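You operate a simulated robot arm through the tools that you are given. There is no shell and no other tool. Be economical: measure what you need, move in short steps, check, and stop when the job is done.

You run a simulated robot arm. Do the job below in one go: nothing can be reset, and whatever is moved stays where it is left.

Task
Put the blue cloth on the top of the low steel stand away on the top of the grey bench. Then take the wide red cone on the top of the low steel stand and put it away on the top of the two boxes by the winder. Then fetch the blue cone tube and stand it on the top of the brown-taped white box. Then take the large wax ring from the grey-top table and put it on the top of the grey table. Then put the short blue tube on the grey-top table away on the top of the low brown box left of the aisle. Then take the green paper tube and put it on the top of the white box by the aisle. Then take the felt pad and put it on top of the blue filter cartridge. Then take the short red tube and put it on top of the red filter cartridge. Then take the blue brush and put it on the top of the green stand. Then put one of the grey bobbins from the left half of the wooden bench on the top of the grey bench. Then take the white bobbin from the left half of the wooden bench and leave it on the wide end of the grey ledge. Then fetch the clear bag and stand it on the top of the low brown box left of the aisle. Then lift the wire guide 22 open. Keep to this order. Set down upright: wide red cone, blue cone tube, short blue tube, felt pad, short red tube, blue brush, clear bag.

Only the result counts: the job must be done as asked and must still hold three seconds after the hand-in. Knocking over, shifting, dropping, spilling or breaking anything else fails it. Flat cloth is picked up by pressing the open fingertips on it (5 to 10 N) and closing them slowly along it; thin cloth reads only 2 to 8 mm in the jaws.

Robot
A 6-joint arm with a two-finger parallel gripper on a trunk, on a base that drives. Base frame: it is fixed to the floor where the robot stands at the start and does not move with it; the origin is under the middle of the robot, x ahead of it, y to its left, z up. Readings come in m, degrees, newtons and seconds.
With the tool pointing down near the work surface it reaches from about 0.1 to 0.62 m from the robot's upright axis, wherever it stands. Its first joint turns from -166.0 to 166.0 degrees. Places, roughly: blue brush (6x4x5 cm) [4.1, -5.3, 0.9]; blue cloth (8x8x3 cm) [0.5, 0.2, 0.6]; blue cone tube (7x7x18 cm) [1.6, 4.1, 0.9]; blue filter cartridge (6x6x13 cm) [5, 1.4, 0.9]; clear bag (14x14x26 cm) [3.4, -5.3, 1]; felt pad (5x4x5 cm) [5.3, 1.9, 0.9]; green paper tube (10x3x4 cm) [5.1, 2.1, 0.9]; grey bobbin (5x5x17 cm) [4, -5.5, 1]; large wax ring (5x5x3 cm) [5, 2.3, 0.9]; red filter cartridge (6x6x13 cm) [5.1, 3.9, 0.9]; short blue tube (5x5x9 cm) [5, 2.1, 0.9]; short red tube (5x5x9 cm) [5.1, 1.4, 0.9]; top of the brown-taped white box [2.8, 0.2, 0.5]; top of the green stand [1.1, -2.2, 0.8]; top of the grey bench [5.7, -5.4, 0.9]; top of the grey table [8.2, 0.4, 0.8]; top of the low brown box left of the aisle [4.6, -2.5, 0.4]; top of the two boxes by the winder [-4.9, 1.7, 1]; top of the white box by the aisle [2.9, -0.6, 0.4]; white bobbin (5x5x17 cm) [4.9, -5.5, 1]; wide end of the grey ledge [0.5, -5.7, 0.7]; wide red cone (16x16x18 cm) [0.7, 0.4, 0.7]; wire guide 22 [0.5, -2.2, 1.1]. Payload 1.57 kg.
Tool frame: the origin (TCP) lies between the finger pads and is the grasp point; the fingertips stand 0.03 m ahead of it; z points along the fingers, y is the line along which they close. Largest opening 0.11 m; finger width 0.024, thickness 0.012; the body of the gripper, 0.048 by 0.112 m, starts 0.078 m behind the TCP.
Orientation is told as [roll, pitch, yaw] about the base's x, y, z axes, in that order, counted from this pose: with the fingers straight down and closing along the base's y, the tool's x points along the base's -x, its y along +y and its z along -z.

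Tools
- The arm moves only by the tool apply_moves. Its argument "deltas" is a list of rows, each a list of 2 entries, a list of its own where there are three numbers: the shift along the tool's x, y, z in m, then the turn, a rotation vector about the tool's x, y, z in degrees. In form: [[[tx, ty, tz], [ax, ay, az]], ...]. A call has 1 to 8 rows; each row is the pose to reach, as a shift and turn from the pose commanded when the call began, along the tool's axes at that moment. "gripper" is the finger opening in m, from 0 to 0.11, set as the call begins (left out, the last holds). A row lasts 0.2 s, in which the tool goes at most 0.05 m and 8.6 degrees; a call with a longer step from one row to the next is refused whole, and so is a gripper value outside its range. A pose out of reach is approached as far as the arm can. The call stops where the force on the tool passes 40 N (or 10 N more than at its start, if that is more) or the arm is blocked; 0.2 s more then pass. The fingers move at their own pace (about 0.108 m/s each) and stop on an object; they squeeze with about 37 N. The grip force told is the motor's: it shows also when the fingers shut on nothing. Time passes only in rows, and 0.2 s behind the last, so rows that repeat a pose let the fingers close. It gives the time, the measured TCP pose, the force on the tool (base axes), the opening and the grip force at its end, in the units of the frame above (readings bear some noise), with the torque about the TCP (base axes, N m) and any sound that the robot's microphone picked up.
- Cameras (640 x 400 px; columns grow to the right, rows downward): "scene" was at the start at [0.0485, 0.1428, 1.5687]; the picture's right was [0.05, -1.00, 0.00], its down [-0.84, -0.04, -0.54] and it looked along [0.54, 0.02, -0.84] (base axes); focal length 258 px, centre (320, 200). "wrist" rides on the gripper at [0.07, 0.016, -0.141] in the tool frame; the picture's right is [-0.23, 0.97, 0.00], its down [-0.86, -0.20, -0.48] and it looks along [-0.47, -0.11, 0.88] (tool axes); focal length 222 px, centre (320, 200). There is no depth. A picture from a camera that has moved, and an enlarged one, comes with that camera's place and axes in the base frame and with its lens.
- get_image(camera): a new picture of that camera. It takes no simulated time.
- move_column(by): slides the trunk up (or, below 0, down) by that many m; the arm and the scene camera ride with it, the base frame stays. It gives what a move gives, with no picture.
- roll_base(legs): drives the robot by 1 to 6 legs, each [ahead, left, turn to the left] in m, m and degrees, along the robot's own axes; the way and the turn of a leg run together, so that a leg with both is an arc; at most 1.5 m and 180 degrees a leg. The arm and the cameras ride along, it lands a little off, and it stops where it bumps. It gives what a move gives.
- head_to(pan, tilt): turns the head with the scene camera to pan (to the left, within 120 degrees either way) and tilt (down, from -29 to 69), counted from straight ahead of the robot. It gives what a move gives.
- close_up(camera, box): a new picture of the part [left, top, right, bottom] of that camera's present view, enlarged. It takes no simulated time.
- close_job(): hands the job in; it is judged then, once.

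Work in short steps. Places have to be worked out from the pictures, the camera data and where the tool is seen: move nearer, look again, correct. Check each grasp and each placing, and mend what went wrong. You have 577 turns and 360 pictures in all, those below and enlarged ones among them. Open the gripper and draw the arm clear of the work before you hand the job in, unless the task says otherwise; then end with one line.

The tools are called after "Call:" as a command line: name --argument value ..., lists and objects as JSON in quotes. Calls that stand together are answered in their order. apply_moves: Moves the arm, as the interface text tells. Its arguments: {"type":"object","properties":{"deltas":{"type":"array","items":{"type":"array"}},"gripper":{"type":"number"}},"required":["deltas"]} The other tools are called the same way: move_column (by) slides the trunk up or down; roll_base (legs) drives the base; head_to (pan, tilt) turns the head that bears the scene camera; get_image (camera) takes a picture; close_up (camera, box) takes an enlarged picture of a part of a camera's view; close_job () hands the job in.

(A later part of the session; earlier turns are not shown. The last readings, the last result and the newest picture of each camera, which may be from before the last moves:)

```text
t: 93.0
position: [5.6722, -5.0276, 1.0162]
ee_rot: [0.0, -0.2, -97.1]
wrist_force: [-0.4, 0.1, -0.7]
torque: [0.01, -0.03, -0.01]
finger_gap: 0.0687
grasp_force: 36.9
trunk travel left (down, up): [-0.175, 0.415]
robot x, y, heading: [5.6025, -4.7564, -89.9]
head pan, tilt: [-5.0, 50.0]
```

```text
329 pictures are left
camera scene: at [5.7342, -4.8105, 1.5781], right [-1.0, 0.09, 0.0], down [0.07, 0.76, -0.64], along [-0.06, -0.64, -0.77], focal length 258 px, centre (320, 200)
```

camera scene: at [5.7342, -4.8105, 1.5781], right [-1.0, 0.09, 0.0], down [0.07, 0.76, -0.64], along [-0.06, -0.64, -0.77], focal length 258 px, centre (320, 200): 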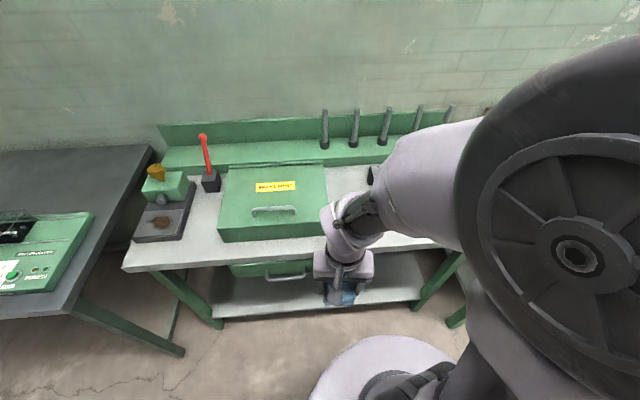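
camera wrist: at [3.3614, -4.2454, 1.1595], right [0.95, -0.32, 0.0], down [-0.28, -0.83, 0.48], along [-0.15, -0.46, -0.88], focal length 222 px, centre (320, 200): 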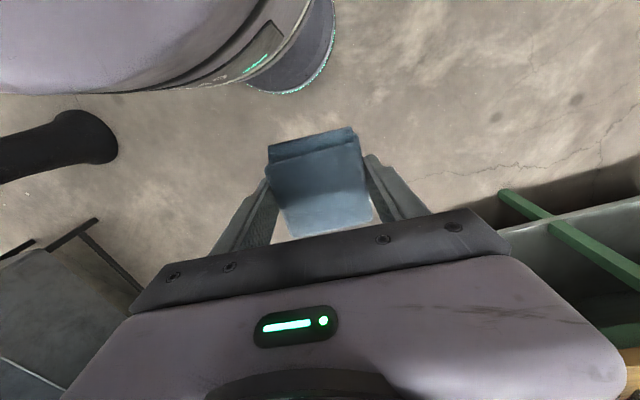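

I move the cloth over the free spot (5.427, -5.242), staying high.

Call:
apply_moves --deltas '[[[-0.03, -0.025, 0], [0, 0, 0]], [[-0.06, -0.055, 0], [0, 0, 0]], [[-0.09, -0.082, 0], [0, 0, 0]], [[-0.12, -0.11, 0], [0, 0, 0]], [[-0.15, -0.137, 0], [0, 0, 0]], [[-0.18, -0.165, 0], [0, 0, 0]], [[-0.21, -0.192, 0], [0, 0, 0]], [[-0.243, -0.217, 0], [0, 0, 0]]]'

Call:
get_image --camera "wrist"

Call:
get_image --camera "scene"

```text
t: 94.8
position: [5.4277, -5.2438, 1.0175]
ee_rot: [0.2, -0.2, -97.0]
wrist_force: [0.6, -0.3, -0.8]
torque: [0.01, -0.02, 0.0]
finger_gap: 0.0686
grasp_force: 37.3
trunk travel left (down, up): [-0.175, 0.415]
robot x, y, heading: [5.6027, -4.7527, -90.0]
head pan, tilt: [-5.0, 50.0]
```

```text
328 pictures are left
camera wrist: at [5.4518, -5.1749, 1.1596], right [0.94, -0.34, 0.0], down [-0.3, -0.82, 0.48], along [-0.16, -0.45, -0.88], focal length 222 px, centre (320, 200)
```

wrist: 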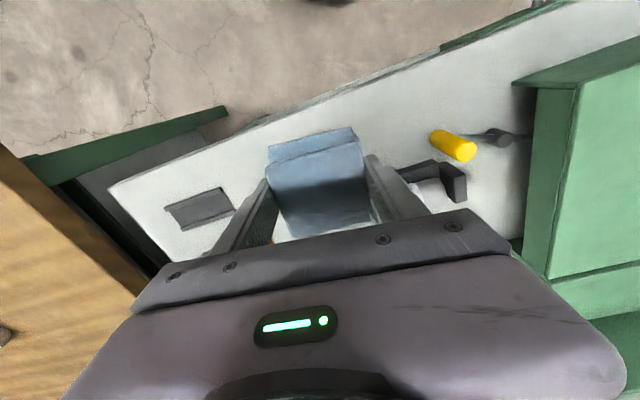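

```text
327 pictures are left
camera scene: at [5.7336, -4.8111, 1.578], right [-1.0, 0.09, 0.0], down [0.07, 0.76, -0.64], along [-0.06, -0.64, -0.77], focal length 258 px, centre (320, 200)
```

scene: 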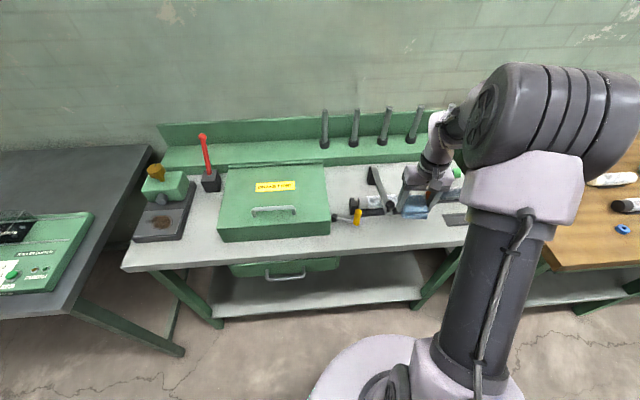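

The drop point is clear on the bench. I descend.

Call:
apply_moves --deltas '[[[0, 0, 0.02], [0, 0, 0]], [[0, 0, 0.04], [0, 0, 0]], [[0, 0, 0.06], [0, 0, 0]], [[0, 0, 0.075], [0, 0, 0]], [[0, 0, 0.085], [0, 0, 0]], [[0, 0, 0.09], [0, 0, 0]], [[0, 0, 0.09], [0, 0, 0]]]'

Call:
apply_moves --deltas '[[[0, 0, 0.003], [0, 0, 0]], [[0, 0, 0.006], [0, 0, 0]], [[0, 0, 0.009], [0, 0, 0]], [[0, 0, 0.009], [0, 0, 0]]]'

```text
t: 96.4
position: [5.4279, -5.2424, 0.9282]
ee_rot: [0.1, -0.1, -97.0]
wrist_force: [0.4, 0.7, -1.7]
torque: [0.02, 0.02, 0.01]
finger_gap: 0.0689
grasp_force: 36.9
trunk travel left (down, up): [-0.175, 0.415]
robot x, y, heading: [5.6002, -4.7528, -90.0]
head pan, tilt: [-5.0, 50.0]
```

```text
t: 97.4
position: [5.4273, -5.2423, 0.9189]
ee_rot: [0.2, -0.2, -97.2]
wrist_force: [-0.1, -0.2, -0.3]
torque: [-0.03, 0.01, -0.02]
finger_gap: 0.0686
grasp_force: 37.0
trunk travel left (down, up): [-0.175, 0.415]
robot x, y, heading: [5.6024, -4.754, -89.9]
head pan, tilt: [-5.0, 50.0]
```

Call:
apply_moves --deltas '[[[0, 0, 0.003], [0, 0, 0]], [[0, 0, 0.006], [0, 0, 0]], [[0, 0, 0.009], [0, 0, 0]], [[0, 0, 0.012], [0, 0, 0]], [[0, 0, 0.012], [0, 0, 0]]]'

```text
t: 98.6
position: [5.4287, -5.2426, 0.9062]
ee_rot: [0.1, -0.2, -97.2]
wrist_force: [-0.1, 0.0, -0.8]
torque: [0.0, 0.02, -0.03]
finger_gap: 0.0688
grasp_force: 37.3
trunk travel left (down, up): [-0.175, 0.415]
robot x, y, heading: [5.6025, -4.7549, -90.0]
head pan, tilt: [-5.0, 50.0]
```

Call:
apply_moves --deltas '[[[0, 0, 0.003], [0, 0, 0]], [[0, 0, 0.006], [0, 0, 0]], [[0, 0, 0.009], [0, 0, 0]], [[0, 0, 0.009], [0, 0, 0]]]'

Call:
get_image --camera "wrist"

```text
t: 99.6
position: [5.4278, -5.2421, 0.8968]
ee_rot: [0.0, -0.2, -97.0]
wrist_force: [0.2, -0.4, -0.9]
torque: [-0.01, 0.0, -0.03]
finger_gap: 0.0686
grasp_force: 37.4
trunk travel left (down, up): [-0.175, 0.415]
robot x, y, heading: [5.6038, -4.7561, -90.1]
head pan, tilt: [-5.0, 50.0]
```

```text
326 pictures are left
camera wrist: at [5.4517, -5.1743, 1.0399], right [0.94, -0.34, 0.0], down [-0.3, -0.82, 0.48], along [-0.16, -0.45, -0.88], focal length 222 px, centre (320, 200)
```

wrist: 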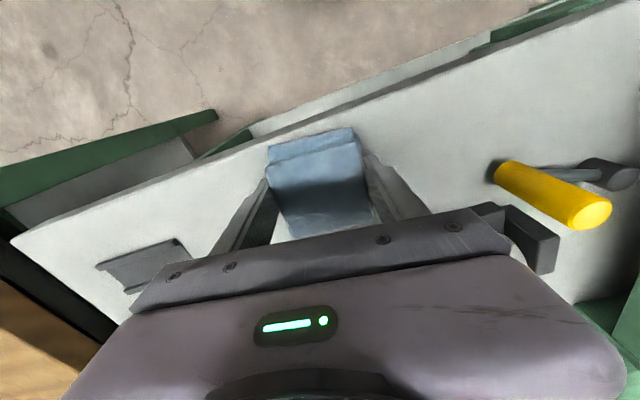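

Call:
apply_moves --deltas '[[[0, 0, 0.003], [0, 0, 0]], [[0, 0, 0.006], [0, 0, 0]], [[0, 0, 0.009], [0, 0, 0]], [[0, 0, 0.012], [0, 0, 0]], [[0, 0, 0.012], [0, 0, 0]]]'

```text
t: 100.5
position: [5.4284, -5.2426, 0.8923]
ee_rot: [0.2, -0.7, -97.0]
wrist_force: [2.4, 8.5, 23.7]
torque: [0.56, -0.03, -0.05]
finger_gap: 0.0688
grasp_force: 37.3
trunk travel left (down, up): [-0.175, 0.415]
robot x, y, heading: [5.6061, -4.7536, -89.9]
head pan, tilt: [-5.0, 50.0]
stopped in row 4: the force on the tool passed its limit at 45 N (the readings are from after the stop); the commanded pose is now the measured one
```

Contact (bench top ≈ 0.86). I release gently and rise.

Call:
apply_moves --deltas '[[[0, 0, -0.001], [0, 0, 0]], [[0, 0, -0.001], [0, 0, 0]], [[0, 0, -0.001], [0, 0, 0]]]' --gripper 0.1

Call:
apply_moves --deltas '[[[0, 0, -0.015], [0, 0, 0]], [[0, 0, -0.04], [0, 0, 0]], [[0, 0, -0.075], [0, 0, 0]], [[0, 0, -0.11], [0, 0, 0]], [[0, 0, -0.15], [0, 0, 0]]]'

Call:
get_image --camera "wrist"

```text
t: 101.3
position: [5.4284, -5.2444, 0.8907]
ee_rot: [0.1, -0.5, -96.9]
wrist_force: [2.0, 0.1, 3.9]
torque: [-0.22, 0.15, 0.21]
finger_gap: 0.0986
grasp_force: 0.0
trunk travel left (down, up): [-0.175, 0.415]
robot x, y, heading: [5.6013, -4.7514, -90.0]
head pan, tilt: [-5.0, 50.0]
```

```text
t: 102.5
position: [5.426, -5.2417, 1.0414]
ee_rot: [0.1, -0.5, -97.1]
wrist_force: [0.2, 0.0, 0.3]
torque: [0.01, 0.04, -0.02]
finger_gap: 0.0998
grasp_force: 0.1
trunk travel left (down, up): [-0.175, 0.415]
robot x, y, heading: [5.6022, -4.7561, -90.0]
head pan, tilt: [-5.0, 50.0]
```

```text
325 pictures are left
camera wrist: at [5.4506, -5.1729, 1.184], right [0.94, -0.35, 0.0], down [-0.3, -0.82, 0.49], along [-0.17, -0.46, -0.87], focal length 222 px, centre (320, 200)
```

wrist: 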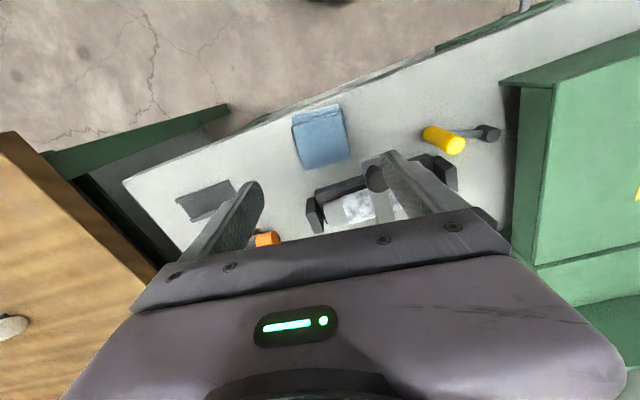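

The cloth is placed. Next the red cone: I tuck the arm and drive back the cleared way.

Call:
apply_moves --deltas '[[[0.03, 0.025, 0], [0, 0, -1]], [[0.06, 0.055, 0], [0, 0, -2]], [[0.09, 0.082, 0], [0, 0, -3]], [[0.12, 0.11, 0], [0, 0, -4]], [[0.15, 0.137, 0], [0, 0, -5]], [[0.18, 0.165, 0], [0, 0, -6]], [[0.21, 0.192, 0], [0, 0, -7]], [[0.243, 0.217, 0], [0, 0, -7]]]' --gripper 0.08

Call:
roll_base --legs '[[-0.45, 0, 0], [0, -1.2, 0], [0, -1.2, 0], [-1.5, 0, 0], [-1.4, 0, 0], [0, 0, 180]]'

Call:
head_to --pan 60 --tilt 30

Call:
get_image --camera "scene"

```text
t: 104.3
position: [5.675, -5.0248, 1.0407]
ee_rot: [0.0, -0.6, -90.0]
wrist_force: [0.3, 0.5, -0.7]
torque: [0.0, 0.0, -0.02]
finger_gap: 0.0801
grasp_force: 0.1
trunk travel left (down, up): [-0.175, 0.415]
robot x, y, heading: [5.6029, -4.7506, -90.0]
head pan, tilt: [-5.0, 50.0]
```

```text
t: 139.5
position: [3.0544, -1.1366, 1.0391]
ee_rot: [0.0, -0.5, 91.2]
wrist_force: [0.1, -0.2, 0.7]
torque: [0.02, -0.02, 0.02]
finger_gap: 0.0799
grasp_force: 0.0
trunk travel left (down, up): [-0.175, 0.415]
robot x, y, heading: [3.1334, -1.4062, 91.5]
head pan, tilt: [-5.0, 50.0]
```

```text
t: 140.9
position: [3.0547, -1.1358, 1.0399]
ee_rot: [0.0, -0.6, 91.2]
wrist_force: [0.9, 1.5, 0.0]
torque: [0.01, 0.0, 0.01]
finger_gap: 0.0798
grasp_force: 0.1
trunk travel left (down, up): [-0.175, 0.415]
robot x, y, heading: [3.1324, -1.405, 91.3]
head pan, tilt: [60.0, 30.0]
```

```text
324 pictures are left
camera scene: at [2.9128, -1.3873, 1.6075], right [0.48, 0.88, 0.0], down [0.44, -0.24, -0.87], along [-0.76, 0.42, -0.5], focal length 258 px, centre (320, 200)
```

scene: 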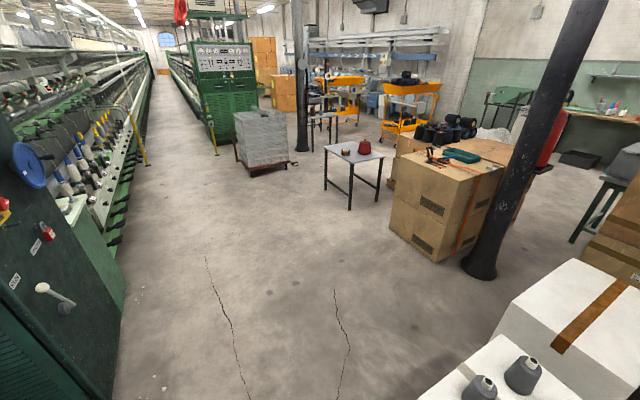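

Path is open. I drive to the south side of the stand.

Call:
roll_base --legs '[[0, 1.25, -1.3], [0, 1.25, 0], [1.1, 0, 0]]'

Call:
head_to --pan 0 --tilt 50

Call:
get_image --camera "scene"

Call:
get_image --camera "wrist"

```text
t: 158.4
position: [0.5956, -0.0121, 1.0393]
ee_rot: [-0.1, -0.4, 87.6]
wrist_force: [1.1, -0.7, 0.4]
torque: [-0.02, 0.01, -0.02]
finger_gap: 0.08
grasp_force: 0.1
trunk travel left (down, up): [-0.175, 0.415]
robot x, y, heading: [0.6545, -0.2886, 87.4]
head pan, tilt: [60.0, 30.0]
```

```text
t: 159.7
position: [0.5963, -0.0131, 1.0407]
ee_rot: [0.0, -0.5, 87.4]
wrist_force: [0.6, 0.1, -0.3]
torque: [0.02, 0.01, 0.0]
finger_gap: 0.0802
grasp_force: 0.0
trunk travel left (down, up): [-0.175, 0.415]
robot x, y, heading: [0.6571, -0.2902, 87.5]
head pan, tilt: [0.0, 50.0]
```

```text
323 pictures are left
camera scene: at [0.5131, -0.2188, 1.5904], right [1.0, 0.02, 0.0], down [0.01, -0.66, -0.75], along [-0.01, 0.75, -0.66], focal length 258 px, centre (320, 200)
```

scene: 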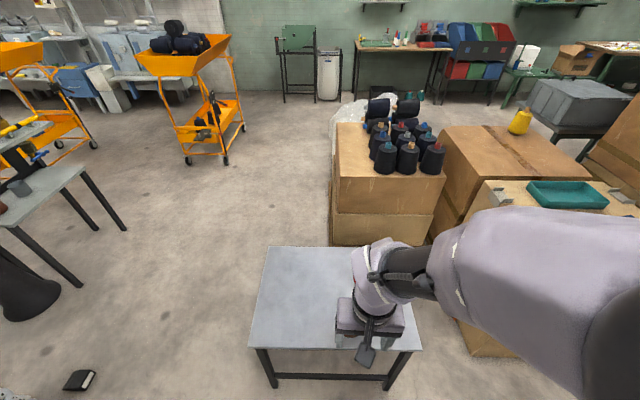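

```text
322 pictures are left
camera wrist: at [0.5761, -0.0821, 1.1821], right [-0.96, 0.27, 0.0], down [0.24, 0.84, 0.49], along [0.13, 0.47, -0.87], focal length 222 px, centre (320, 200)
```

wrist: 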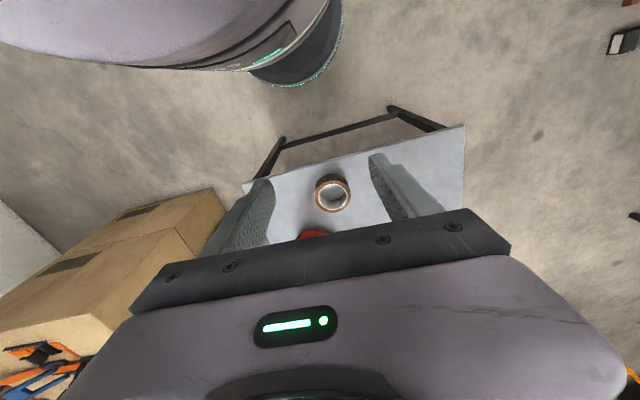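

The cone stands at about (0.71, 0.38); I move 0.12 m closer and then over it.

Call:
roll_base --legs '[[0.12, 0, 2.5]]'

Call:
apply_moves --deltas '[[[-0.03, -0.015, 0], [0, 0, 0]], [[-0.06, -0.03, 0], [0, 0, 0]], [[-0.09, -0.045, 0], [0, 0, 0]], [[-0.12, -0.055, 0], [0, 0, 0]], [[-0.15, -0.07, 0], [0, 0, 0]]]' --gripper 0.07

Call:
get_image --camera "wrist"

Call:
close_up --camera "scene" --box '[220, 200, 460, 350]'

```text
t: 160.9
position: [0.5871, 0.1059, 1.0397]
ee_rot: [-0.1, -0.5, 89.8]
wrist_force: [0.9, 0.3, 0.2]
torque: [0.0, -0.01, 0.0]
finger_gap: 0.0798
grasp_force: 0.0
trunk travel left (down, up): [-0.175, 0.415]
robot x, y, heading: [0.6592, -0.1646, 89.9]
head pan, tilt: [0.0, 50.0]
```

```text
t: 162.1
position: [0.6574, 0.2577, 1.0415]
ee_rot: [0.0, -0.5, 89.9]
wrist_force: [-0.6, 0.3, -0.5]
torque: [-0.03, 0.02, 0.0]
finger_gap: 0.07
grasp_force: 0.0
trunk travel left (down, up): [-0.175, 0.415]
robot x, y, heading: [0.6578, -0.1693, 89.9]
head pan, tilt: [0.0, 50.0]
```

```text
321 pictures are left
camera wrist: at [0.6415, 0.187, 1.1841], right [-0.97, 0.23, 0.0], down [0.2, 0.85, 0.49], along [0.11, 0.47, -0.87], focal length 222 px, centre (320, 200)
```

wrist: 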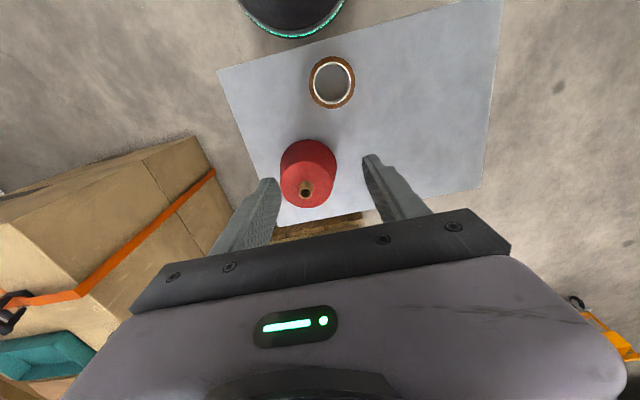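

```text
2.67 times, centred on (340, 275) of scene
camera zoom: at [0.5184, -0.1102, 1.578], right [1.0, 0.0, 0.0], down [0.0, -0.77, -0.64], along [0.0, 0.64, -0.77], focal length 687 px, centre (267, 0)
```

zoom: 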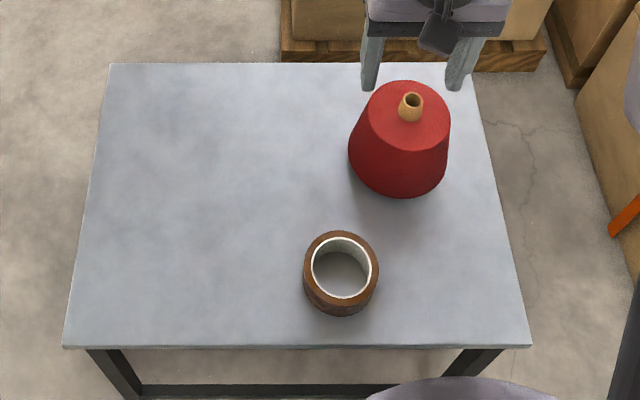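

Tube top triangulates to (0.714, 0.379, 0.78). I go above it with tips just over it.

Call:
apply_moves --deltas '[[[-0.03, -0.014, 0.03], [0, 0, 0]], [[-0.06, -0.028, 0.06], [0, 0, 0]], [[-0.09, -0.042, 0.09], [0, 0, 0]], [[-0.122, -0.057, 0.12], [0, 0, 0]], [[-0.122, -0.057, 0.155], [0, 0, 0]], [[-0.122, -0.057, 0.185], [0, 0, 0]], [[-0.122, -0.057, 0.195], [0, 0, 0]], [[-0.122, -0.057, 0.195], [0, 0, 0]]]'

Call:
close_up --camera "wrist" --box '[200, 80, 440, 230]'

Call:
close_up --camera "scene" --box '[300, 160, 460, 280]'

```text
t: 163.9
position: [0.7151, 0.3796, 0.8489]
ee_rot: [0.0, -0.5, 90.0]
wrist_force: [0.0, 0.8, -0.1]
torque: [0.0, 0.02, -0.02]
finger_gap: 0.0698
grasp_force: 0.3
trunk travel left (down, up): [-0.175, 0.415]
robot x, y, heading: [0.659, -0.168, 89.8]
head pan, tilt: [0.0, 50.0]
```

```text
2.67 times, centred on (320, 155) of wrist
camera zoom: at [0.6978, 0.3091, 0.9906], right [-0.97, 0.23, 0.0], down [0.2, 0.85, 0.49], along [0.11, 0.47, -0.87], focal length 592 px, centre (320, 320)
```

zoom: 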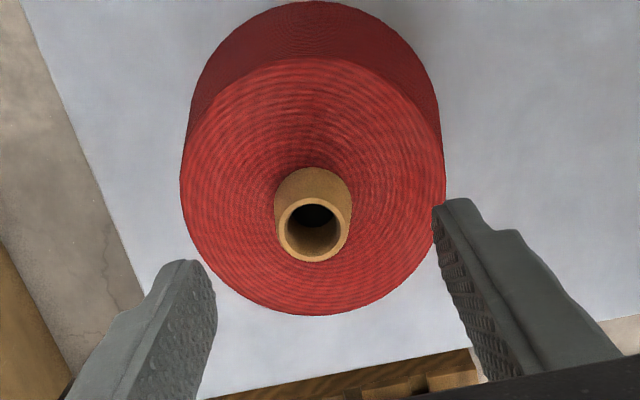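

```text
3.33 times, centred on (380, 220) of scene
camera zoom: at [0.5181, -0.1109, 1.578], right [1.0, 0.0, 0.0], down [0.0, -0.77, -0.64], along [0.0, 0.64, -0.77], focal length 859 px, centre (120, 133)
```

zoom: 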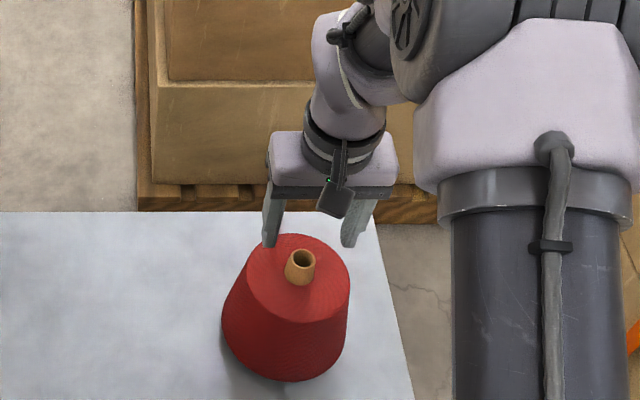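

Well aligned; y +4 mm. I descend around the tube.

Call:
apply_moves --deltas '[[[-0.004, -0.001, 0.02], [0, 0, 0]], [[-0.004, -0.001, 0.04], [0, 0, 0]], [[-0.004, -0.001, 0.055], [0, 0, 0]], [[-0.004, -0.001, 0.064], [0, 0, 0]], [[-0.004, -0.001, 0.066], [0, 0, 0]], [[-0.004, -0.001, 0.066], [0, 0, 0]]]'

Call:
close_up --camera "wrist" --box '[200, 80, 440, 230]'

```text
t: 165.3
position: [0.7158, 0.3831, 0.782]
ee_rot: [0.0, -0.6, 90.0]
wrist_force: [0.3, 0.4, 0.4]
torque: [-0.01, 0.02, -0.02]
finger_gap: 0.07
grasp_force: 0.0
trunk travel left (down, up): [-0.175, 0.415]
robot x, y, heading: [0.6602, -0.1658, 90.1]
head pan, tilt: [0.0, 50.0]
```

```text
2.67 times, centred on (320, 155) of wrist
camera zoom: at [0.6989, 0.314, 0.9235], right [-0.97, 0.23, 0.0], down [0.2, 0.85, 0.49], along [0.11, 0.47, -0.87], focal length 592 px, centre (320, 320)
```

zoom: 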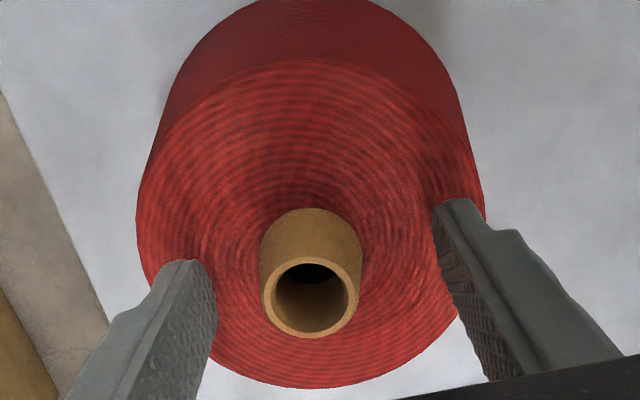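

Centered. I close slowly on the tube.

Call:
apply_moves --deltas '[[[0, -0.002, 0], [0, 0, 0]], [[0, -0.002, 0], [0, 0, 0]], [[0, -0.002, 0], [0, 0, 0]], [[0, -0.002, 0], [0, 0, 0]]]' --gripper 0.0

Call:
apply_moves --deltas '[[[0, 0, -0.003], [0, 0, 0]], [[0, 0, -0.008], [0, 0, 0]], [[0, 0, -0.015], [0, 0, 0]], [[0, 0, -0.025], [0, 0, 0]], [[0, 0, -0.04], [0, 0, 0]]]'

Call:
close_up --camera "wrist" --box '[200, 80, 440, 230]'

```text
t: 166.3
position: [0.7185, 0.3836, 0.7819]
ee_rot: [-0.1, -0.4, 89.8]
wrist_force: [3.5, 0.3, 2.5]
torque: [0.2, -0.1, -0.03]
finger_gap: 0.0317
grasp_force: 36.8
trunk travel left (down, up): [-0.175, 0.415]
robot x, y, heading: [0.6613, -0.1702, 90.1]
head pan, tilt: [0.0, 50.0]
```

```text
t: 167.5
position: [0.7165, 0.3825, 0.8209]
ee_rot: [0.0, -0.5, 89.9]
wrist_force: [-0.2, -1.0, -11.1]
torque: [-0.01, -0.01, -0.02]
finger_gap: 0.0316
grasp_force: 37.3
trunk travel left (down, up): [-0.175, 0.415]
robot x, y, heading: [0.6569, -0.1658, 89.9]
head pan, tilt: [0.0, 50.0]
```

```text
2.67 times, centred on (320, 155) of wrist
camera zoom: at [0.7002, 0.3132, 0.9632], right [-0.97, 0.23, 0.0], down [0.2, 0.85, 0.49], along [0.11, 0.47, -0.87], focal length 592 px, centre (320, 320)
```

zoom: 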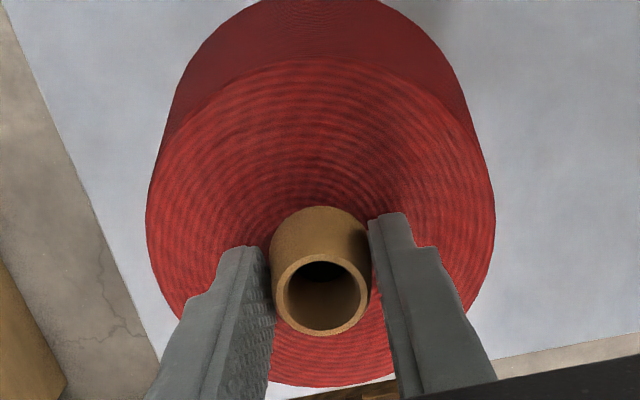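

Held firmly (about 1.1 kg). I lift and tuck.

Call:
apply_moves --deltas '[[[0, 0, -0.02], [0, 0, 0]], [[0, 0, -0.05], [0, 0, 0]], [[0, 0, -0.08], [0, 0, 0]], [[0, 0, -0.11], [0, 0, 0]], [[0.01, 0.01, -0.14], [0, 0, 0]], [[0.03, 0.02, -0.17], [0, 0, 0]], [[0.06, 0.035, -0.195], [0, 0, 0]], [[0.09, 0.05, -0.21], [0, 0, 0]]]'

Call:
apply_moves --deltas '[[[0.02, 0.01, 0], [0, 0, 0]], [[0.05, 0.02, 0], [0, 0, 0]], [[0.08, 0.035, 0], [0, 0, 0]], [[0.11, 0.05, 0], [0, 0, 0]], [[0.14, 0.06, 0], [0, 0, 0]], [[0.17, 0.075, 0], [0, 0, 0]]]'

Call:
move_column --by 0.2

Call:
head_to --pan 80 --tilt 25

Call:
get_image --camera "scene"

Call:
head_to --pan 40 --tilt 25

Call:
get_image --camera "scene"

```text
t: 169.3
position: [0.6692, 0.2896, 1.0304]
ee_rot: [0.0, -0.4, 89.9]
wrist_force: [0.6, -0.7, -11.5]
torque: [-0.04, 0.04, 0.0]
finger_gap: 0.0318
grasp_force: 36.9
trunk travel left (down, up): [-0.175, 0.415]
robot x, y, heading: [0.6599, -0.1674, 90.2]
head pan, tilt: [0.0, 50.0]
```

```text
t: 170.7
position: [0.5914, 0.1213, 1.0289]
ee_rot: [0.0, -0.5, 89.8]
wrist_force: [0.4, -0.9, -12.2]
torque: [-0.02, -0.02, 0.03]
finger_gap: 0.0315
grasp_force: 36.3
trunk travel left (down, up): [-0.175, 0.415]
robot x, y, heading: [0.6572, -0.1691, 89.7]
head pan, tilt: [0.0, 50.0]
```

```text
t: 172.9
position: [0.5943, 0.1233, 1.2285]
ee_rot: [0.1, -0.5, 89.9]
wrist_force: [0.6, 0.8, -10.6]
torque: [-0.02, -0.02, 0.0]
finger_gap: 0.0316
grasp_force: 36.7
trunk travel left (down, up): [-0.375, 0.215]
robot x, y, heading: [0.6587, -0.1695, 90.1]
head pan, tilt: [0.0, 50.0]
```

```text
t: 174.4
position: [0.5932, 0.1231, 1.2284]
ee_rot: [0.0, -0.5, 89.9]
wrist_force: [0.0, 0.9, -11.5]
torque: [-0.03, 0.03, 0.02]
finger_gap: 0.0318
grasp_force: 36.7
trunk travel left (down, up): [-0.375, 0.215]
robot x, y, heading: [0.6544, -0.164, 89.9]
head pan, tilt: [80.0, 25.0]
```

```text
315 pictures are left
camera scene: at [0.4272, -0.171, 1.8154], right [0.18, 0.98, 0.0], down [0.42, -0.07, -0.91], along [-0.89, 0.16, -0.42], focal length 258 px, centre (320, 200)
```

scene: 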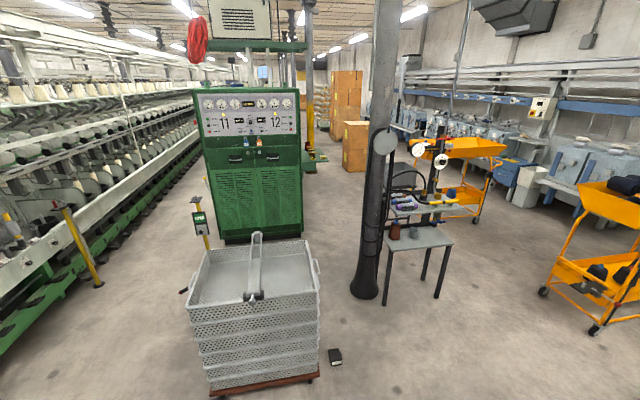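

```text
t: 175.5
position: [0.5944, 0.1228, 1.2293]
ee_rot: [0.1, -0.5, 89.8]
wrist_force: [0.7, -0.7, -11.7]
torque: [-0.02, 0.03, 0.03]
finger_gap: 0.0315
grasp_force: 37.1
trunk travel left (down, up): [-0.375, 0.215]
robot x, y, heading: [0.6591, -0.1694, 89.9]
head pan, tilt: [40.0, 25.0]
```

```text
314 pictures are left
camera scene: at [0.4587, -0.1165, 1.8154], right [0.77, 0.64, 0.0], down [0.27, -0.32, -0.91], along [-0.58, 0.69, -0.42], focal length 258 px, centre (320, 200)
```

scene: 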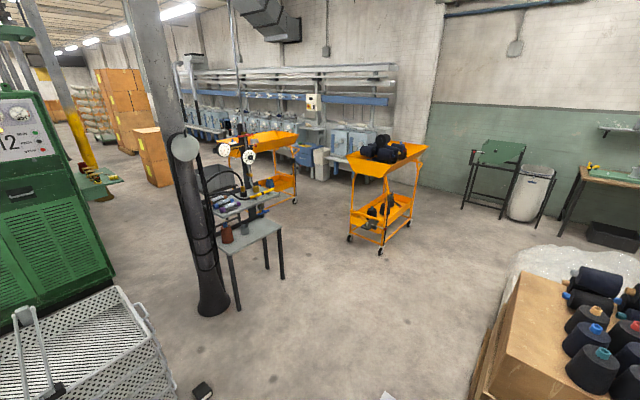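

Boxes by the winder lie straight beyond the tool table, at about (-4.9, 1.7). I'll pass north of the tool table, between it and the orange carts.

Call:
roll_base --legs '[[0, 0.78, 0], [1.0, 0, 0], [0.9, 0, 0]]'

Call:
head_to --pan 80 --tilt 30

Call:
get_image --camera "scene"

```text
t: 188.7
position: [-0.2005, 2.0048, 1.2294]
ee_rot: [0.0, -0.5, 90.7]
wrist_force: [-0.3, 0.3, -11.7]
torque: [-0.03, 0.02, 0.02]
finger_gap: 0.0314
grasp_force: 37.3
trunk travel left (down, up): [-0.375, 0.215]
robot x, y, heading: [-0.1312, 1.7164, 90.9]
head pan, tilt: [40.0, 25.0]
```

```text
t: 189.7
position: [-0.2005, 2.0028, 1.2297]
ee_rot: [0.0, -0.5, 90.7]
wrist_force: [0.8, -0.6, -11.7]
torque: [-0.01, -0.01, 0.02]
finger_gap: 0.0317
grasp_force: 36.6
trunk travel left (down, up): [-0.375, 0.215]
robot x, y, heading: [-0.13, 1.71, 90.5]
head pan, tilt: [80.0, 30.0]
```

```text
313 pictures are left
camera scene: at [-0.3604, 1.7077, 1.8075], right [0.16, 0.99, 0.0], down [0.49, -0.08, -0.87], along [-0.85, 0.14, -0.5], focal length 258 px, centre (320, 200)
```

scene: 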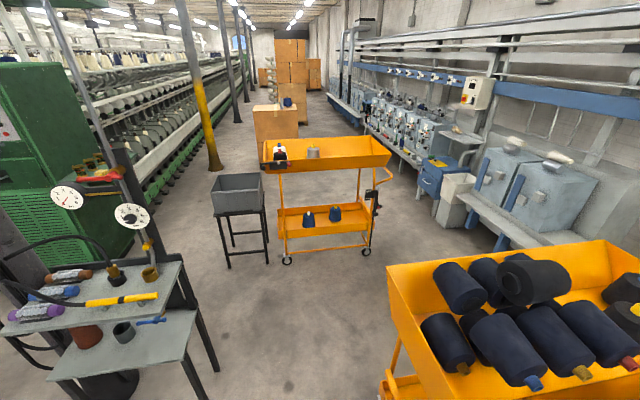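

The direct line is blocked by a bin stand and a cart at x=-2.3. I turn to face west (arm ahead), pass between the tool table and the near cart, then go round north of the far cart.

Call:
roll_base --legs '[[0, 0, 89.5], [0.8, 0, 0], [0.65, 0, 0]]'

Call:
head_to --pan -35 --tilt 35

Call:
get_image --camera "scene"

Call:
head_to --pan 0 --tilt 35

Call:
get_image --camera "scene"

```text
t: 200.9
position: [-1.8604, 1.6756, 1.2294]
ee_rot: [0.0, -0.5, 179.4]
wrist_force: [0.1, -0.8, -12.6]
torque: [0.0, 0.02, -0.03]
finger_gap: 0.0317
grasp_force: 37.0
trunk travel left (down, up): [-0.375, 0.215]
robot x, y, heading: [-1.5712, 1.7432, 179.5]
head pan, tilt: [80.0, 30.0]
```

```text
t: 202.9
position: [-1.8606, 1.676, 1.2291]
ee_rot: [0.0, -0.5, 179.4]
wrist_force: [-0.4, -0.2, -12.9]
torque: [-0.02, -0.01, -0.06]
finger_gap: 0.0317
grasp_force: 36.7
trunk travel left (down, up): [-0.375, 0.215]
robot x, y, heading: [-1.5712, 1.7388, 179.1]
head pan, tilt: [-35.0, 35.0]
```

```text
312 pictures are left
camera scene: at [-1.6241, 1.6501, 1.7997], right [0.58, 0.81, 0.0], down [0.47, -0.33, -0.82], along [-0.67, 0.48, -0.57], focal length 258 px, centre (320, 200)
```

scene: 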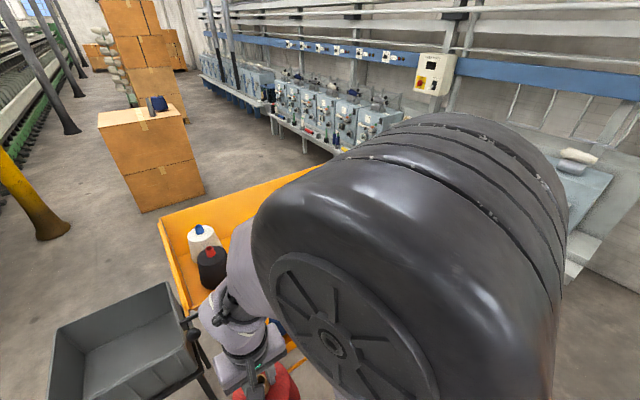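

```text
t: 203.9
position: [-1.8607, 1.676, 1.2267]
ee_rot: [0.0, -0.5, 179.5]
wrist_force: [0.2, 0.5, -11.8]
torque: [-0.01, -0.02, 0.0]
finger_gap: 0.0313
grasp_force: 36.6
trunk travel left (down, up): [-0.375, 0.215]
robot x, y, heading: [-1.5703, 1.7416, 179.6]
head pan, tilt: [0.0, 35.0]
```

```text
311 pictures are left
camera scene: at [-1.6404, 1.5998, 1.7997], right [0.01, 1.0, 0.0], down [0.57, -0.01, -0.82], along [-0.82, 0.01, -0.57], focal length 258 px, centre (320, 200)
```

scene: 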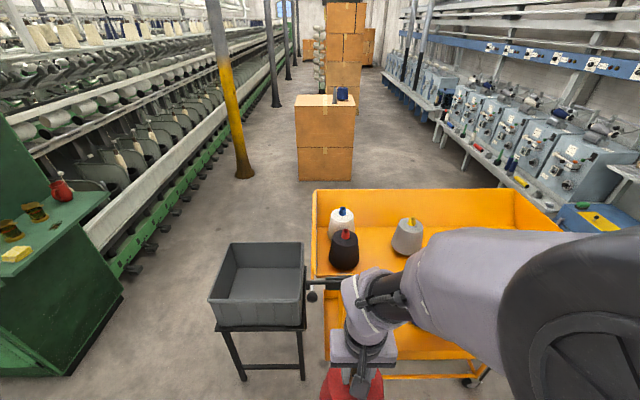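

Raising the trunk 0.1 m for margin over the cart trays, then north and west.

Call:
move_column --by 0.1

Call:
roll_base --legs '[[-0.04, -0.7, 0], [0, -0.65, 0.5]]'

Call:
head_to --pan 15 --tilt 35

Call:
get_image --camera "scene"

Call:
get_image --camera "wrist"

```text
t: 205.2
position: [-1.8606, 1.6754, 1.3274]
ee_rot: [0.0, -0.5, 179.4]
wrist_force: [-0.7, -0.6, -12.0]
torque: [0.0, -0.07, 0.0]
finger_gap: 0.0316
grasp_force: 37.0
trunk travel left (down, up): [-0.475, 0.115]
robot x, y, heading: [-1.5672, 1.7381, 179.5]
head pan, tilt: [0.0, 35.0]
```

```text
t: 212.3
position: [-1.7961, 3.0247, 1.3281]
ee_rot: [0.0, -0.5, 178.6]
wrist_force: [-0.2, 0.2, -11.5]
torque: [0.03, -0.04, 0.03]
finger_gap: 0.0314
grasp_force: 37.4
trunk travel left (down, up): [-0.475, 0.115]
robot x, y, heading: [-1.5041, 3.0826, 178.4]
head pan, tilt: [0.0, 35.0]
```

```text
t: 213.0
position: [-1.7963, 3.0238, 1.328]
ee_rot: [0.1, -0.5, 178.4]
wrist_force: [-0.3, -0.5, -10.9]
torque: [0.0, -0.05, 0.02]
finger_gap: 0.0313
grasp_force: 36.8
trunk travel left (down, up): [-0.475, 0.115]
robot x, y, heading: [-1.5046, 3.0865, 178.4]
head pan, tilt: [15.0, 35.0]
```

```text
310 pictures are left
camera scene: at [-1.5754, 2.9221, 1.8996], right [-0.23, 0.97, 0.0], down [0.56, 0.13, -0.82], along [-0.8, -0.19, -0.57], focal length 258 px, centre (320, 200)
```

scene: 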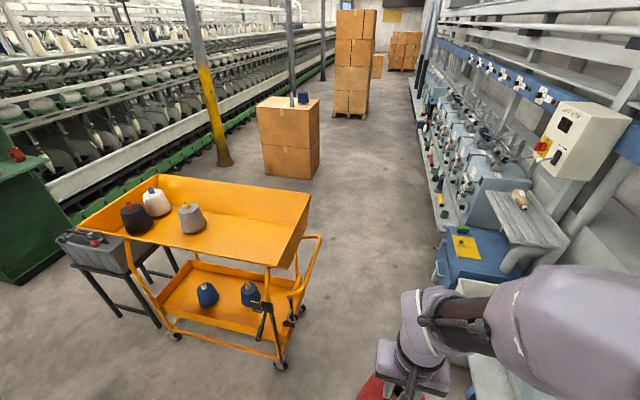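

```text
309 pictures are left
camera wrist: at [-1.7261, 3.0069, 1.4706], right [-0.25, -0.97, 0.0], down [-0.85, 0.22, 0.49], along [-0.47, 0.12, -0.87], focal length 222 px, centre (320, 200)
```

wrist: 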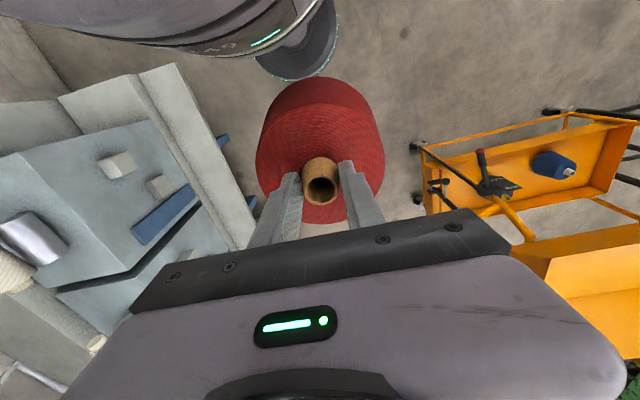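

The gap between the cart handle (y≈2.7) and the white bin (y≈3.42) is passable at y≈3.06. I check it more closely with the head turned.

Call:
roll_base --legs '[[0, 0.02, 1.6], [0.35, 0, 0]]'

Call:
head_to --pan 5 --tilt 45

Call:
get_image --camera "scene"

Call:
get_image --camera "wrist"

```text
t: 215.7
position: [-2.1384, 2.9961, 1.329]
ee_rot: [0.1, -0.5, 180.0]
wrist_force: [0.8, -0.6, -11.6]
torque: [0.0, -0.01, -0.03]
finger_gap: 0.0311
grasp_force: 36.9
trunk travel left (down, up): [-0.475, 0.115]
robot x, y, heading: [-1.8499, 3.0623, -180.0]
head pan, tilt: [15.0, 35.0]
```

```text
t: 216.4
position: [-2.1375, 2.9962, 1.3291]
ee_rot: [-0.1, -0.4, 180.0]
wrist_force: [0.0, 0.2, -12.7]
torque: [0.02, -0.03, 0.02]
finger_gap: 0.0313
grasp_force: 36.5
trunk travel left (down, up): [-0.475, 0.115]
robot x, y, heading: [-1.8505, 3.0648, -179.9]
head pan, tilt: [5.0, 45.0]
```

```text
308 pictures are left
camera scene: at [-1.911, 2.9159, 1.8849], right [-0.09, 1.0, 0.0], down [0.7, 0.06, -0.71], along [-0.7, -0.06, -0.71], focal length 258 px, centre (320, 200)
```

scene: 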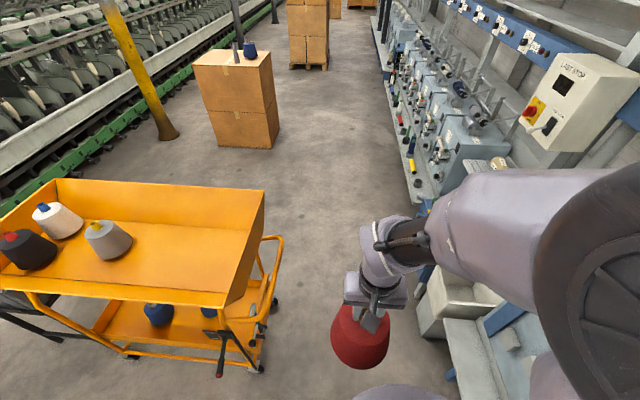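

```text
307 pictures are left
camera wrist: at [-2.0678, 2.9811, 1.4706], right [-0.23, -0.97, 0.0], down [-0.85, 0.2, 0.49], along [-0.47, 0.11, -0.87], focal length 222 px, centre (320, 200)
```

wrist: 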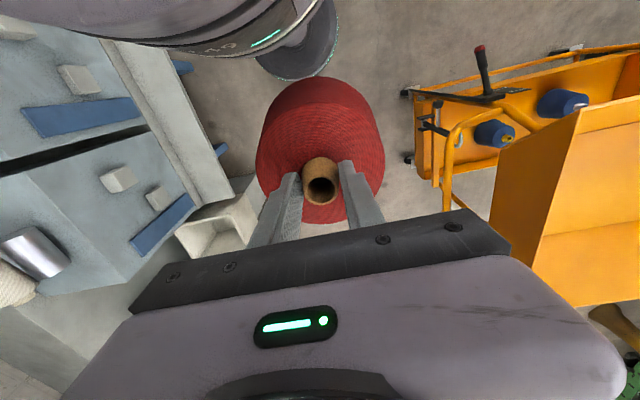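

Clearance is adequate for the base (radius ≈ 0.22). I go on west at y≈3.03.

Call:
roll_base --legs '[[0.4, 0.03, 0], [0.5, 0, 0], [0.5, 0, 0]]'

Call:
head_to --pan 40 --tilt 35

Call:
get_image --camera "scene"

```text
t: 223.9
position: [-3.5203, 2.9587, 1.329]
ee_rot: [0.1, -0.4, -179.5]
wrist_force: [-0.3, -0.3, -12.5]
torque: [0.04, -0.03, 0.01]
finger_gap: 0.0312
grasp_force: 37.6
trunk travel left (down, up): [-0.475, 0.115]
robot x, y, heading: [-3.2291, 3.0275, -179.5]
head pan, tilt: [5.0, 45.0]
```

```text
t: 224.9
position: [-3.5215, 2.958, 1.3291]
ee_rot: [0.1, -0.5, -179.6]
wrist_force: [0.3, -0.4, -11.3]
torque: [-0.01, -0.04, -0.02]
finger_gap: 0.0313
grasp_force: 37.3
trunk travel left (down, up): [-0.475, 0.115]
robot x, y, heading: [-3.2329, 3.0265, -179.3]
head pan, tilt: [40.0, 35.0]
```

```text
306 pictures are left
camera scene: at [-3.2794, 2.83, 1.8996], right [-0.65, 0.76, 0.0], down [0.44, 0.37, -0.82], along [-0.62, -0.53, -0.57], focal length 258 px, centre (320, 200)
```

scene: 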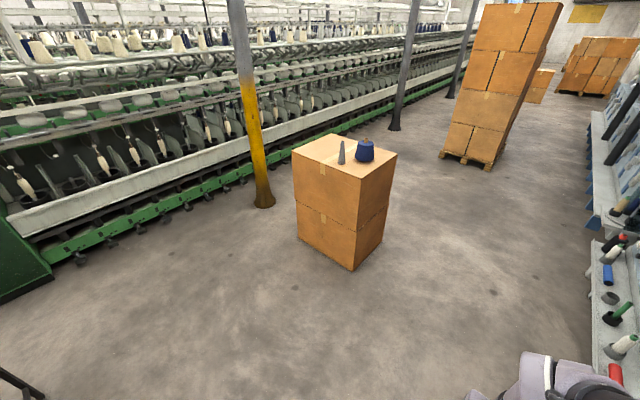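

The two boxes span x −5.3…−4.65, y 1.37…2.03, with two cones on the north part. I'll place the red cone at about (-4.87, 1.53). Driving round to their east side.

Call:
roll_base --legs '[[0.5, 0, -0.6], [0, 0.75, 0], [0, 0.75, 0], [0.4, 0, 0]]'

Call:
head_to --pan 0 --tilt 45

Call:
get_image --camera "scene"

```text
t: 237.3
position: [-4.438, 1.4544, 1.3296]
ee_rot: [-0.1, -0.4, 179.4]
wrist_force: [0.5, 0.5, -11.4]
torque: [0.02, -0.05, -0.02]
finger_gap: 0.031
grasp_force: 37.6
trunk travel left (down, up): [-0.475, 0.115]
robot x, y, heading: [-4.1452, 1.5201, 179.4]
head pan, tilt: [40.0, 35.0]
```

```text
t: 238.4
position: [-4.437, 1.4558, 1.3282]
ee_rot: [-0.1, -0.3, 179.5]
wrist_force: [0.4, 0.3, -12.0]
torque: [-0.02, -0.02, 0.01]
finger_gap: 0.0309
grasp_force: 36.7
trunk travel left (down, up): [-0.475, 0.115]
robot x, y, heading: [-4.1475, 1.5177, 179.7]
head pan, tilt: [0.0, 45.0]
```

```text
305 pictures are left
camera scene: at [-4.2117, 1.3797, 1.8849], right [0.01, 1.0, 0.0], down [0.71, 0.0, -0.71], along [-0.71, 0.01, -0.71], focal length 258 px, centre (320, 200)
```

scene: 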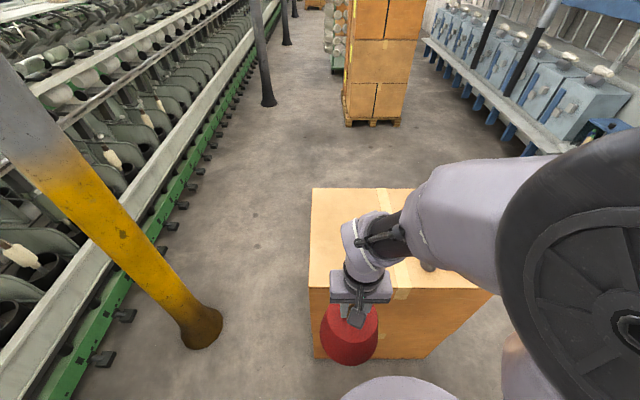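

Call:
roll_base --legs '[[0.17, 0, 0]]'

Call:
apply_moves --deltas '[[[-0.03, -0.01, 0], [0, 0, 0]], [[-0.07, -0.025, 0], [0, 0, 0]], [[-0.11, -0.045, 0], [0, 0, 0]], [[-0.15, -0.06, 0], [0, 0, 0]], [[-0.19, -0.075, 0], [0, 0, 0]], [[-0.23, -0.085, 0], [0, 0, 0]], [[-0.26, -0.09, 0], [0, 0, 0]]]'

Call:
get_image --camera "wrist"

Call:
get_image --camera "scene"

```text
t: 239.8
position: [-4.6045, 1.457, 1.3284]
ee_rot: [0.0, -0.4, 179.4]
wrist_force: [-0.6, 0.4, -11.7]
torque: [0.05, -0.01, -0.01]
finger_gap: 0.031
grasp_force: 36.0
trunk travel left (down, up): [-0.475, 0.115]
robot x, y, heading: [-4.315, 1.5209, 179.5]
head pan, tilt: [0.0, 45.0]
```

```text
t: 241.4
position: [-4.8654, 1.5478, 1.3308]
ee_rot: [0.0, -0.3, 179.4]
wrist_force: [-1.0, 0.2, -11.8]
torque: [0.0, -0.03, 0.0]
finger_gap: 0.0311
grasp_force: 37.1
trunk travel left (down, up): [-0.475, 0.115]
robot x, y, heading: [-4.3111, 1.5183, 179.8]
head pan, tilt: [0.0, 45.0]
```

```text
304 pictures are left
camera wrist: at [-4.7955, 1.5317, 1.4723], right [-0.24, -0.97, 0.0], down [-0.85, 0.21, 0.48], along [-0.47, 0.11, -0.88], focal length 222 px, centre (320, 200)
```

wrist: 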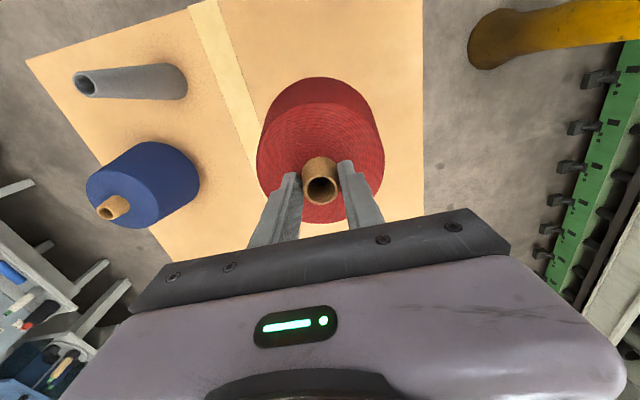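

```text
303 pictures are left
camera scene: at [-4.3807, 1.3815, 1.8848], right [0.01, 1.0, 0.0], down [0.71, -0.01, -0.71], along [-0.71, 0.01, -0.71], focal length 258 px, centre (320, 200)
```

scene: 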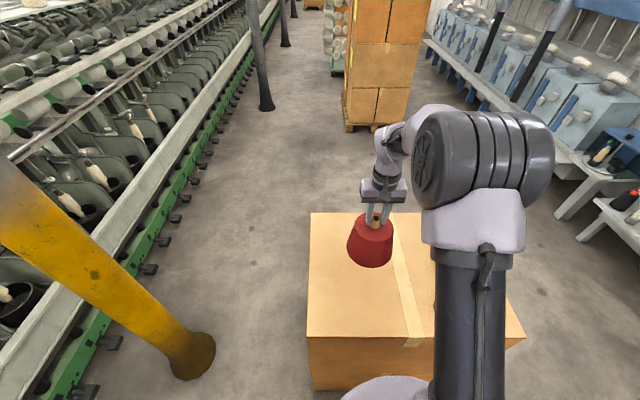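

The landing spot is clear. I lower the cone.

Call:
apply_moves --deltas '[[[0, 0, 0.025], [0, 0, 0]], [[0, 0, 0.05], [0, 0, 0]], [[0, 0, 0.075], [0, 0, 0]], [[0, 0, 0.1], [0, 0, 0]], [[0, 0, 0.115], [0, 0, 0]], [[0, 0, 0.125], [0, 0, 0]], [[0, 0, 0.125], [0, 0, 0]]]'

Call:
apply_moves --deltas '[[[0, 0, 0.004], [0, 0, 0]], [[0, 0, 0.008], [0, 0, 0]], [[0, 0, 0.012], [0, 0, 0]], [[0, 0, 0.012], [0, 0, 0]]]'

```text
t: 243.0
position: [-4.865, 1.5493, 1.2048]
ee_rot: [0.0, -0.4, 179.4]
wrist_force: [0.8, -0.3, -11.3]
torque: [0.01, -0.02, -0.03]
finger_gap: 0.0307
grasp_force: 37.0
trunk travel left (down, up): [-0.475, 0.115]
robot x, y, heading: [-4.3146, 1.5185, 179.6]
head pan, tilt: [0.0, 45.0]
```

```text
t: 244.0
position: [-4.8641, 1.5491, 1.1914]
ee_rot: [0.0, -0.4, 179.4]
wrist_force: [-1.0, -0.4, -11.5]
torque: [0.03, -0.03, 0.02]
finger_gap: 0.0308
grasp_force: 37.3
trunk travel left (down, up): [-0.475, 0.115]
robot x, y, heading: [-4.3153, 1.5217, 179.6]
head pan, tilt: [0.0, 45.0]
```

Call:
apply_moves --deltas '[[[0, 0, 0.003], [0, 0, 0]], [[0, 0, 0.006], [0, 0, 0]], [[0, 0, 0.009], [0, 0, 0]], [[0, 0, 0.012], [0, 0, 0]], [[0, 0, 0.012], [0, 0, 0]]]'

```text
t: 245.2
position: [-4.8629, 1.5503, 1.1848]
ee_rot: [0.1, -0.9, 179.4]
wrist_force: [-4.1, 2.8, 39.3]
torque: [0.1, -0.36, -0.13]
finger_gap: 0.0312
grasp_force: 37.2
trunk travel left (down, up): [-0.475, 0.115]
robot x, y, heading: [-4.3137, 1.5243, 179.6]
head pan, tilt: [0.0, 45.0]
```

Touched down (now pressing ~39 N). I ease up slightly, open and rise.

Call:
apply_moves --deltas '[[[0, 0, -0.003], [0, 0, 0]], [[0, 0, -0.004], [0, 0, 0]]]'

Call:
apply_moves --deltas '[[[0, 0, 0], [0, 0, 0]], [[0, 0, 0], [0, 0, 0]], [[0, 0, 0], [0, 0, 0]]]' --gripper 0.08

Call:
apply_moves --deltas '[[[0, 0, -0.02], [0, 0, 0]], [[0, 0, -0.05], [0, 0, 0]], [[0, 0, -0.09], [0, 0, 0]], [[0, 0, -0.13], [0, 0, 0]], [[0, 0, -0.15], [0, 0, 0]]]'

Call:
get_image --camera "wrist"

```text
t: 245.8
position: [-4.8639, 1.5499, 1.1839]
ee_rot: [-0.1, -0.4, 179.5]
wrist_force: [-7.4, 2.3, 8.4]
torque: [0.2, 1.28, -0.04]
finger_gap: 0.0311
grasp_force: 36.8
trunk travel left (down, up): [-0.475, 0.115]
robot x, y, heading: [-4.3111, 1.5211, 179.6]
head pan, tilt: [0.0, 45.0]
```

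```text
t: 246.6
position: [-4.8651, 1.5489, 1.1846]
ee_rot: [0.0, -0.4, 179.4]
wrist_force: [-0.2, -0.5, -0.1]
torque: [0.03, 0.0, 0.04]
finger_gap: 0.0798
grasp_force: 0.1
trunk travel left (down, up): [-0.475, 0.115]
robot x, y, heading: [-4.3118, 1.5249, 179.2]
head pan, tilt: [0.0, 45.0]
```

```text
t: 247.8
position: [-4.8618, 1.5486, 1.3352]
ee_rot: [0.0, -0.4, 179.3]
wrist_force: [0.5, -0.1, -0.2]
torque: [-0.01, 0.01, -0.01]
finger_gap: 0.0801
grasp_force: 0.0
trunk travel left (down, up): [-0.475, 0.115]
robot x, y, heading: [-4.3148, 1.5157, 179.6]
head pan, tilt: [0.0, 45.0]
```

```text
302 pictures are left
camera wrist: at [-4.792, 1.5328, 1.4776], right [-0.24, -0.97, 0.0], down [-0.85, 0.21, 0.48], along [-0.47, 0.11, -0.87], focal length 222 px, centre (320, 200)
```

wrist: 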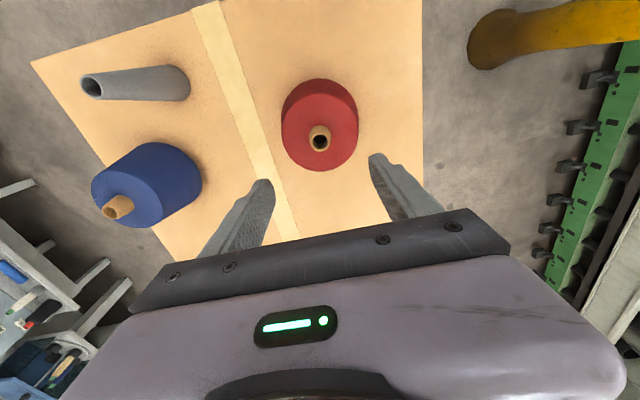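

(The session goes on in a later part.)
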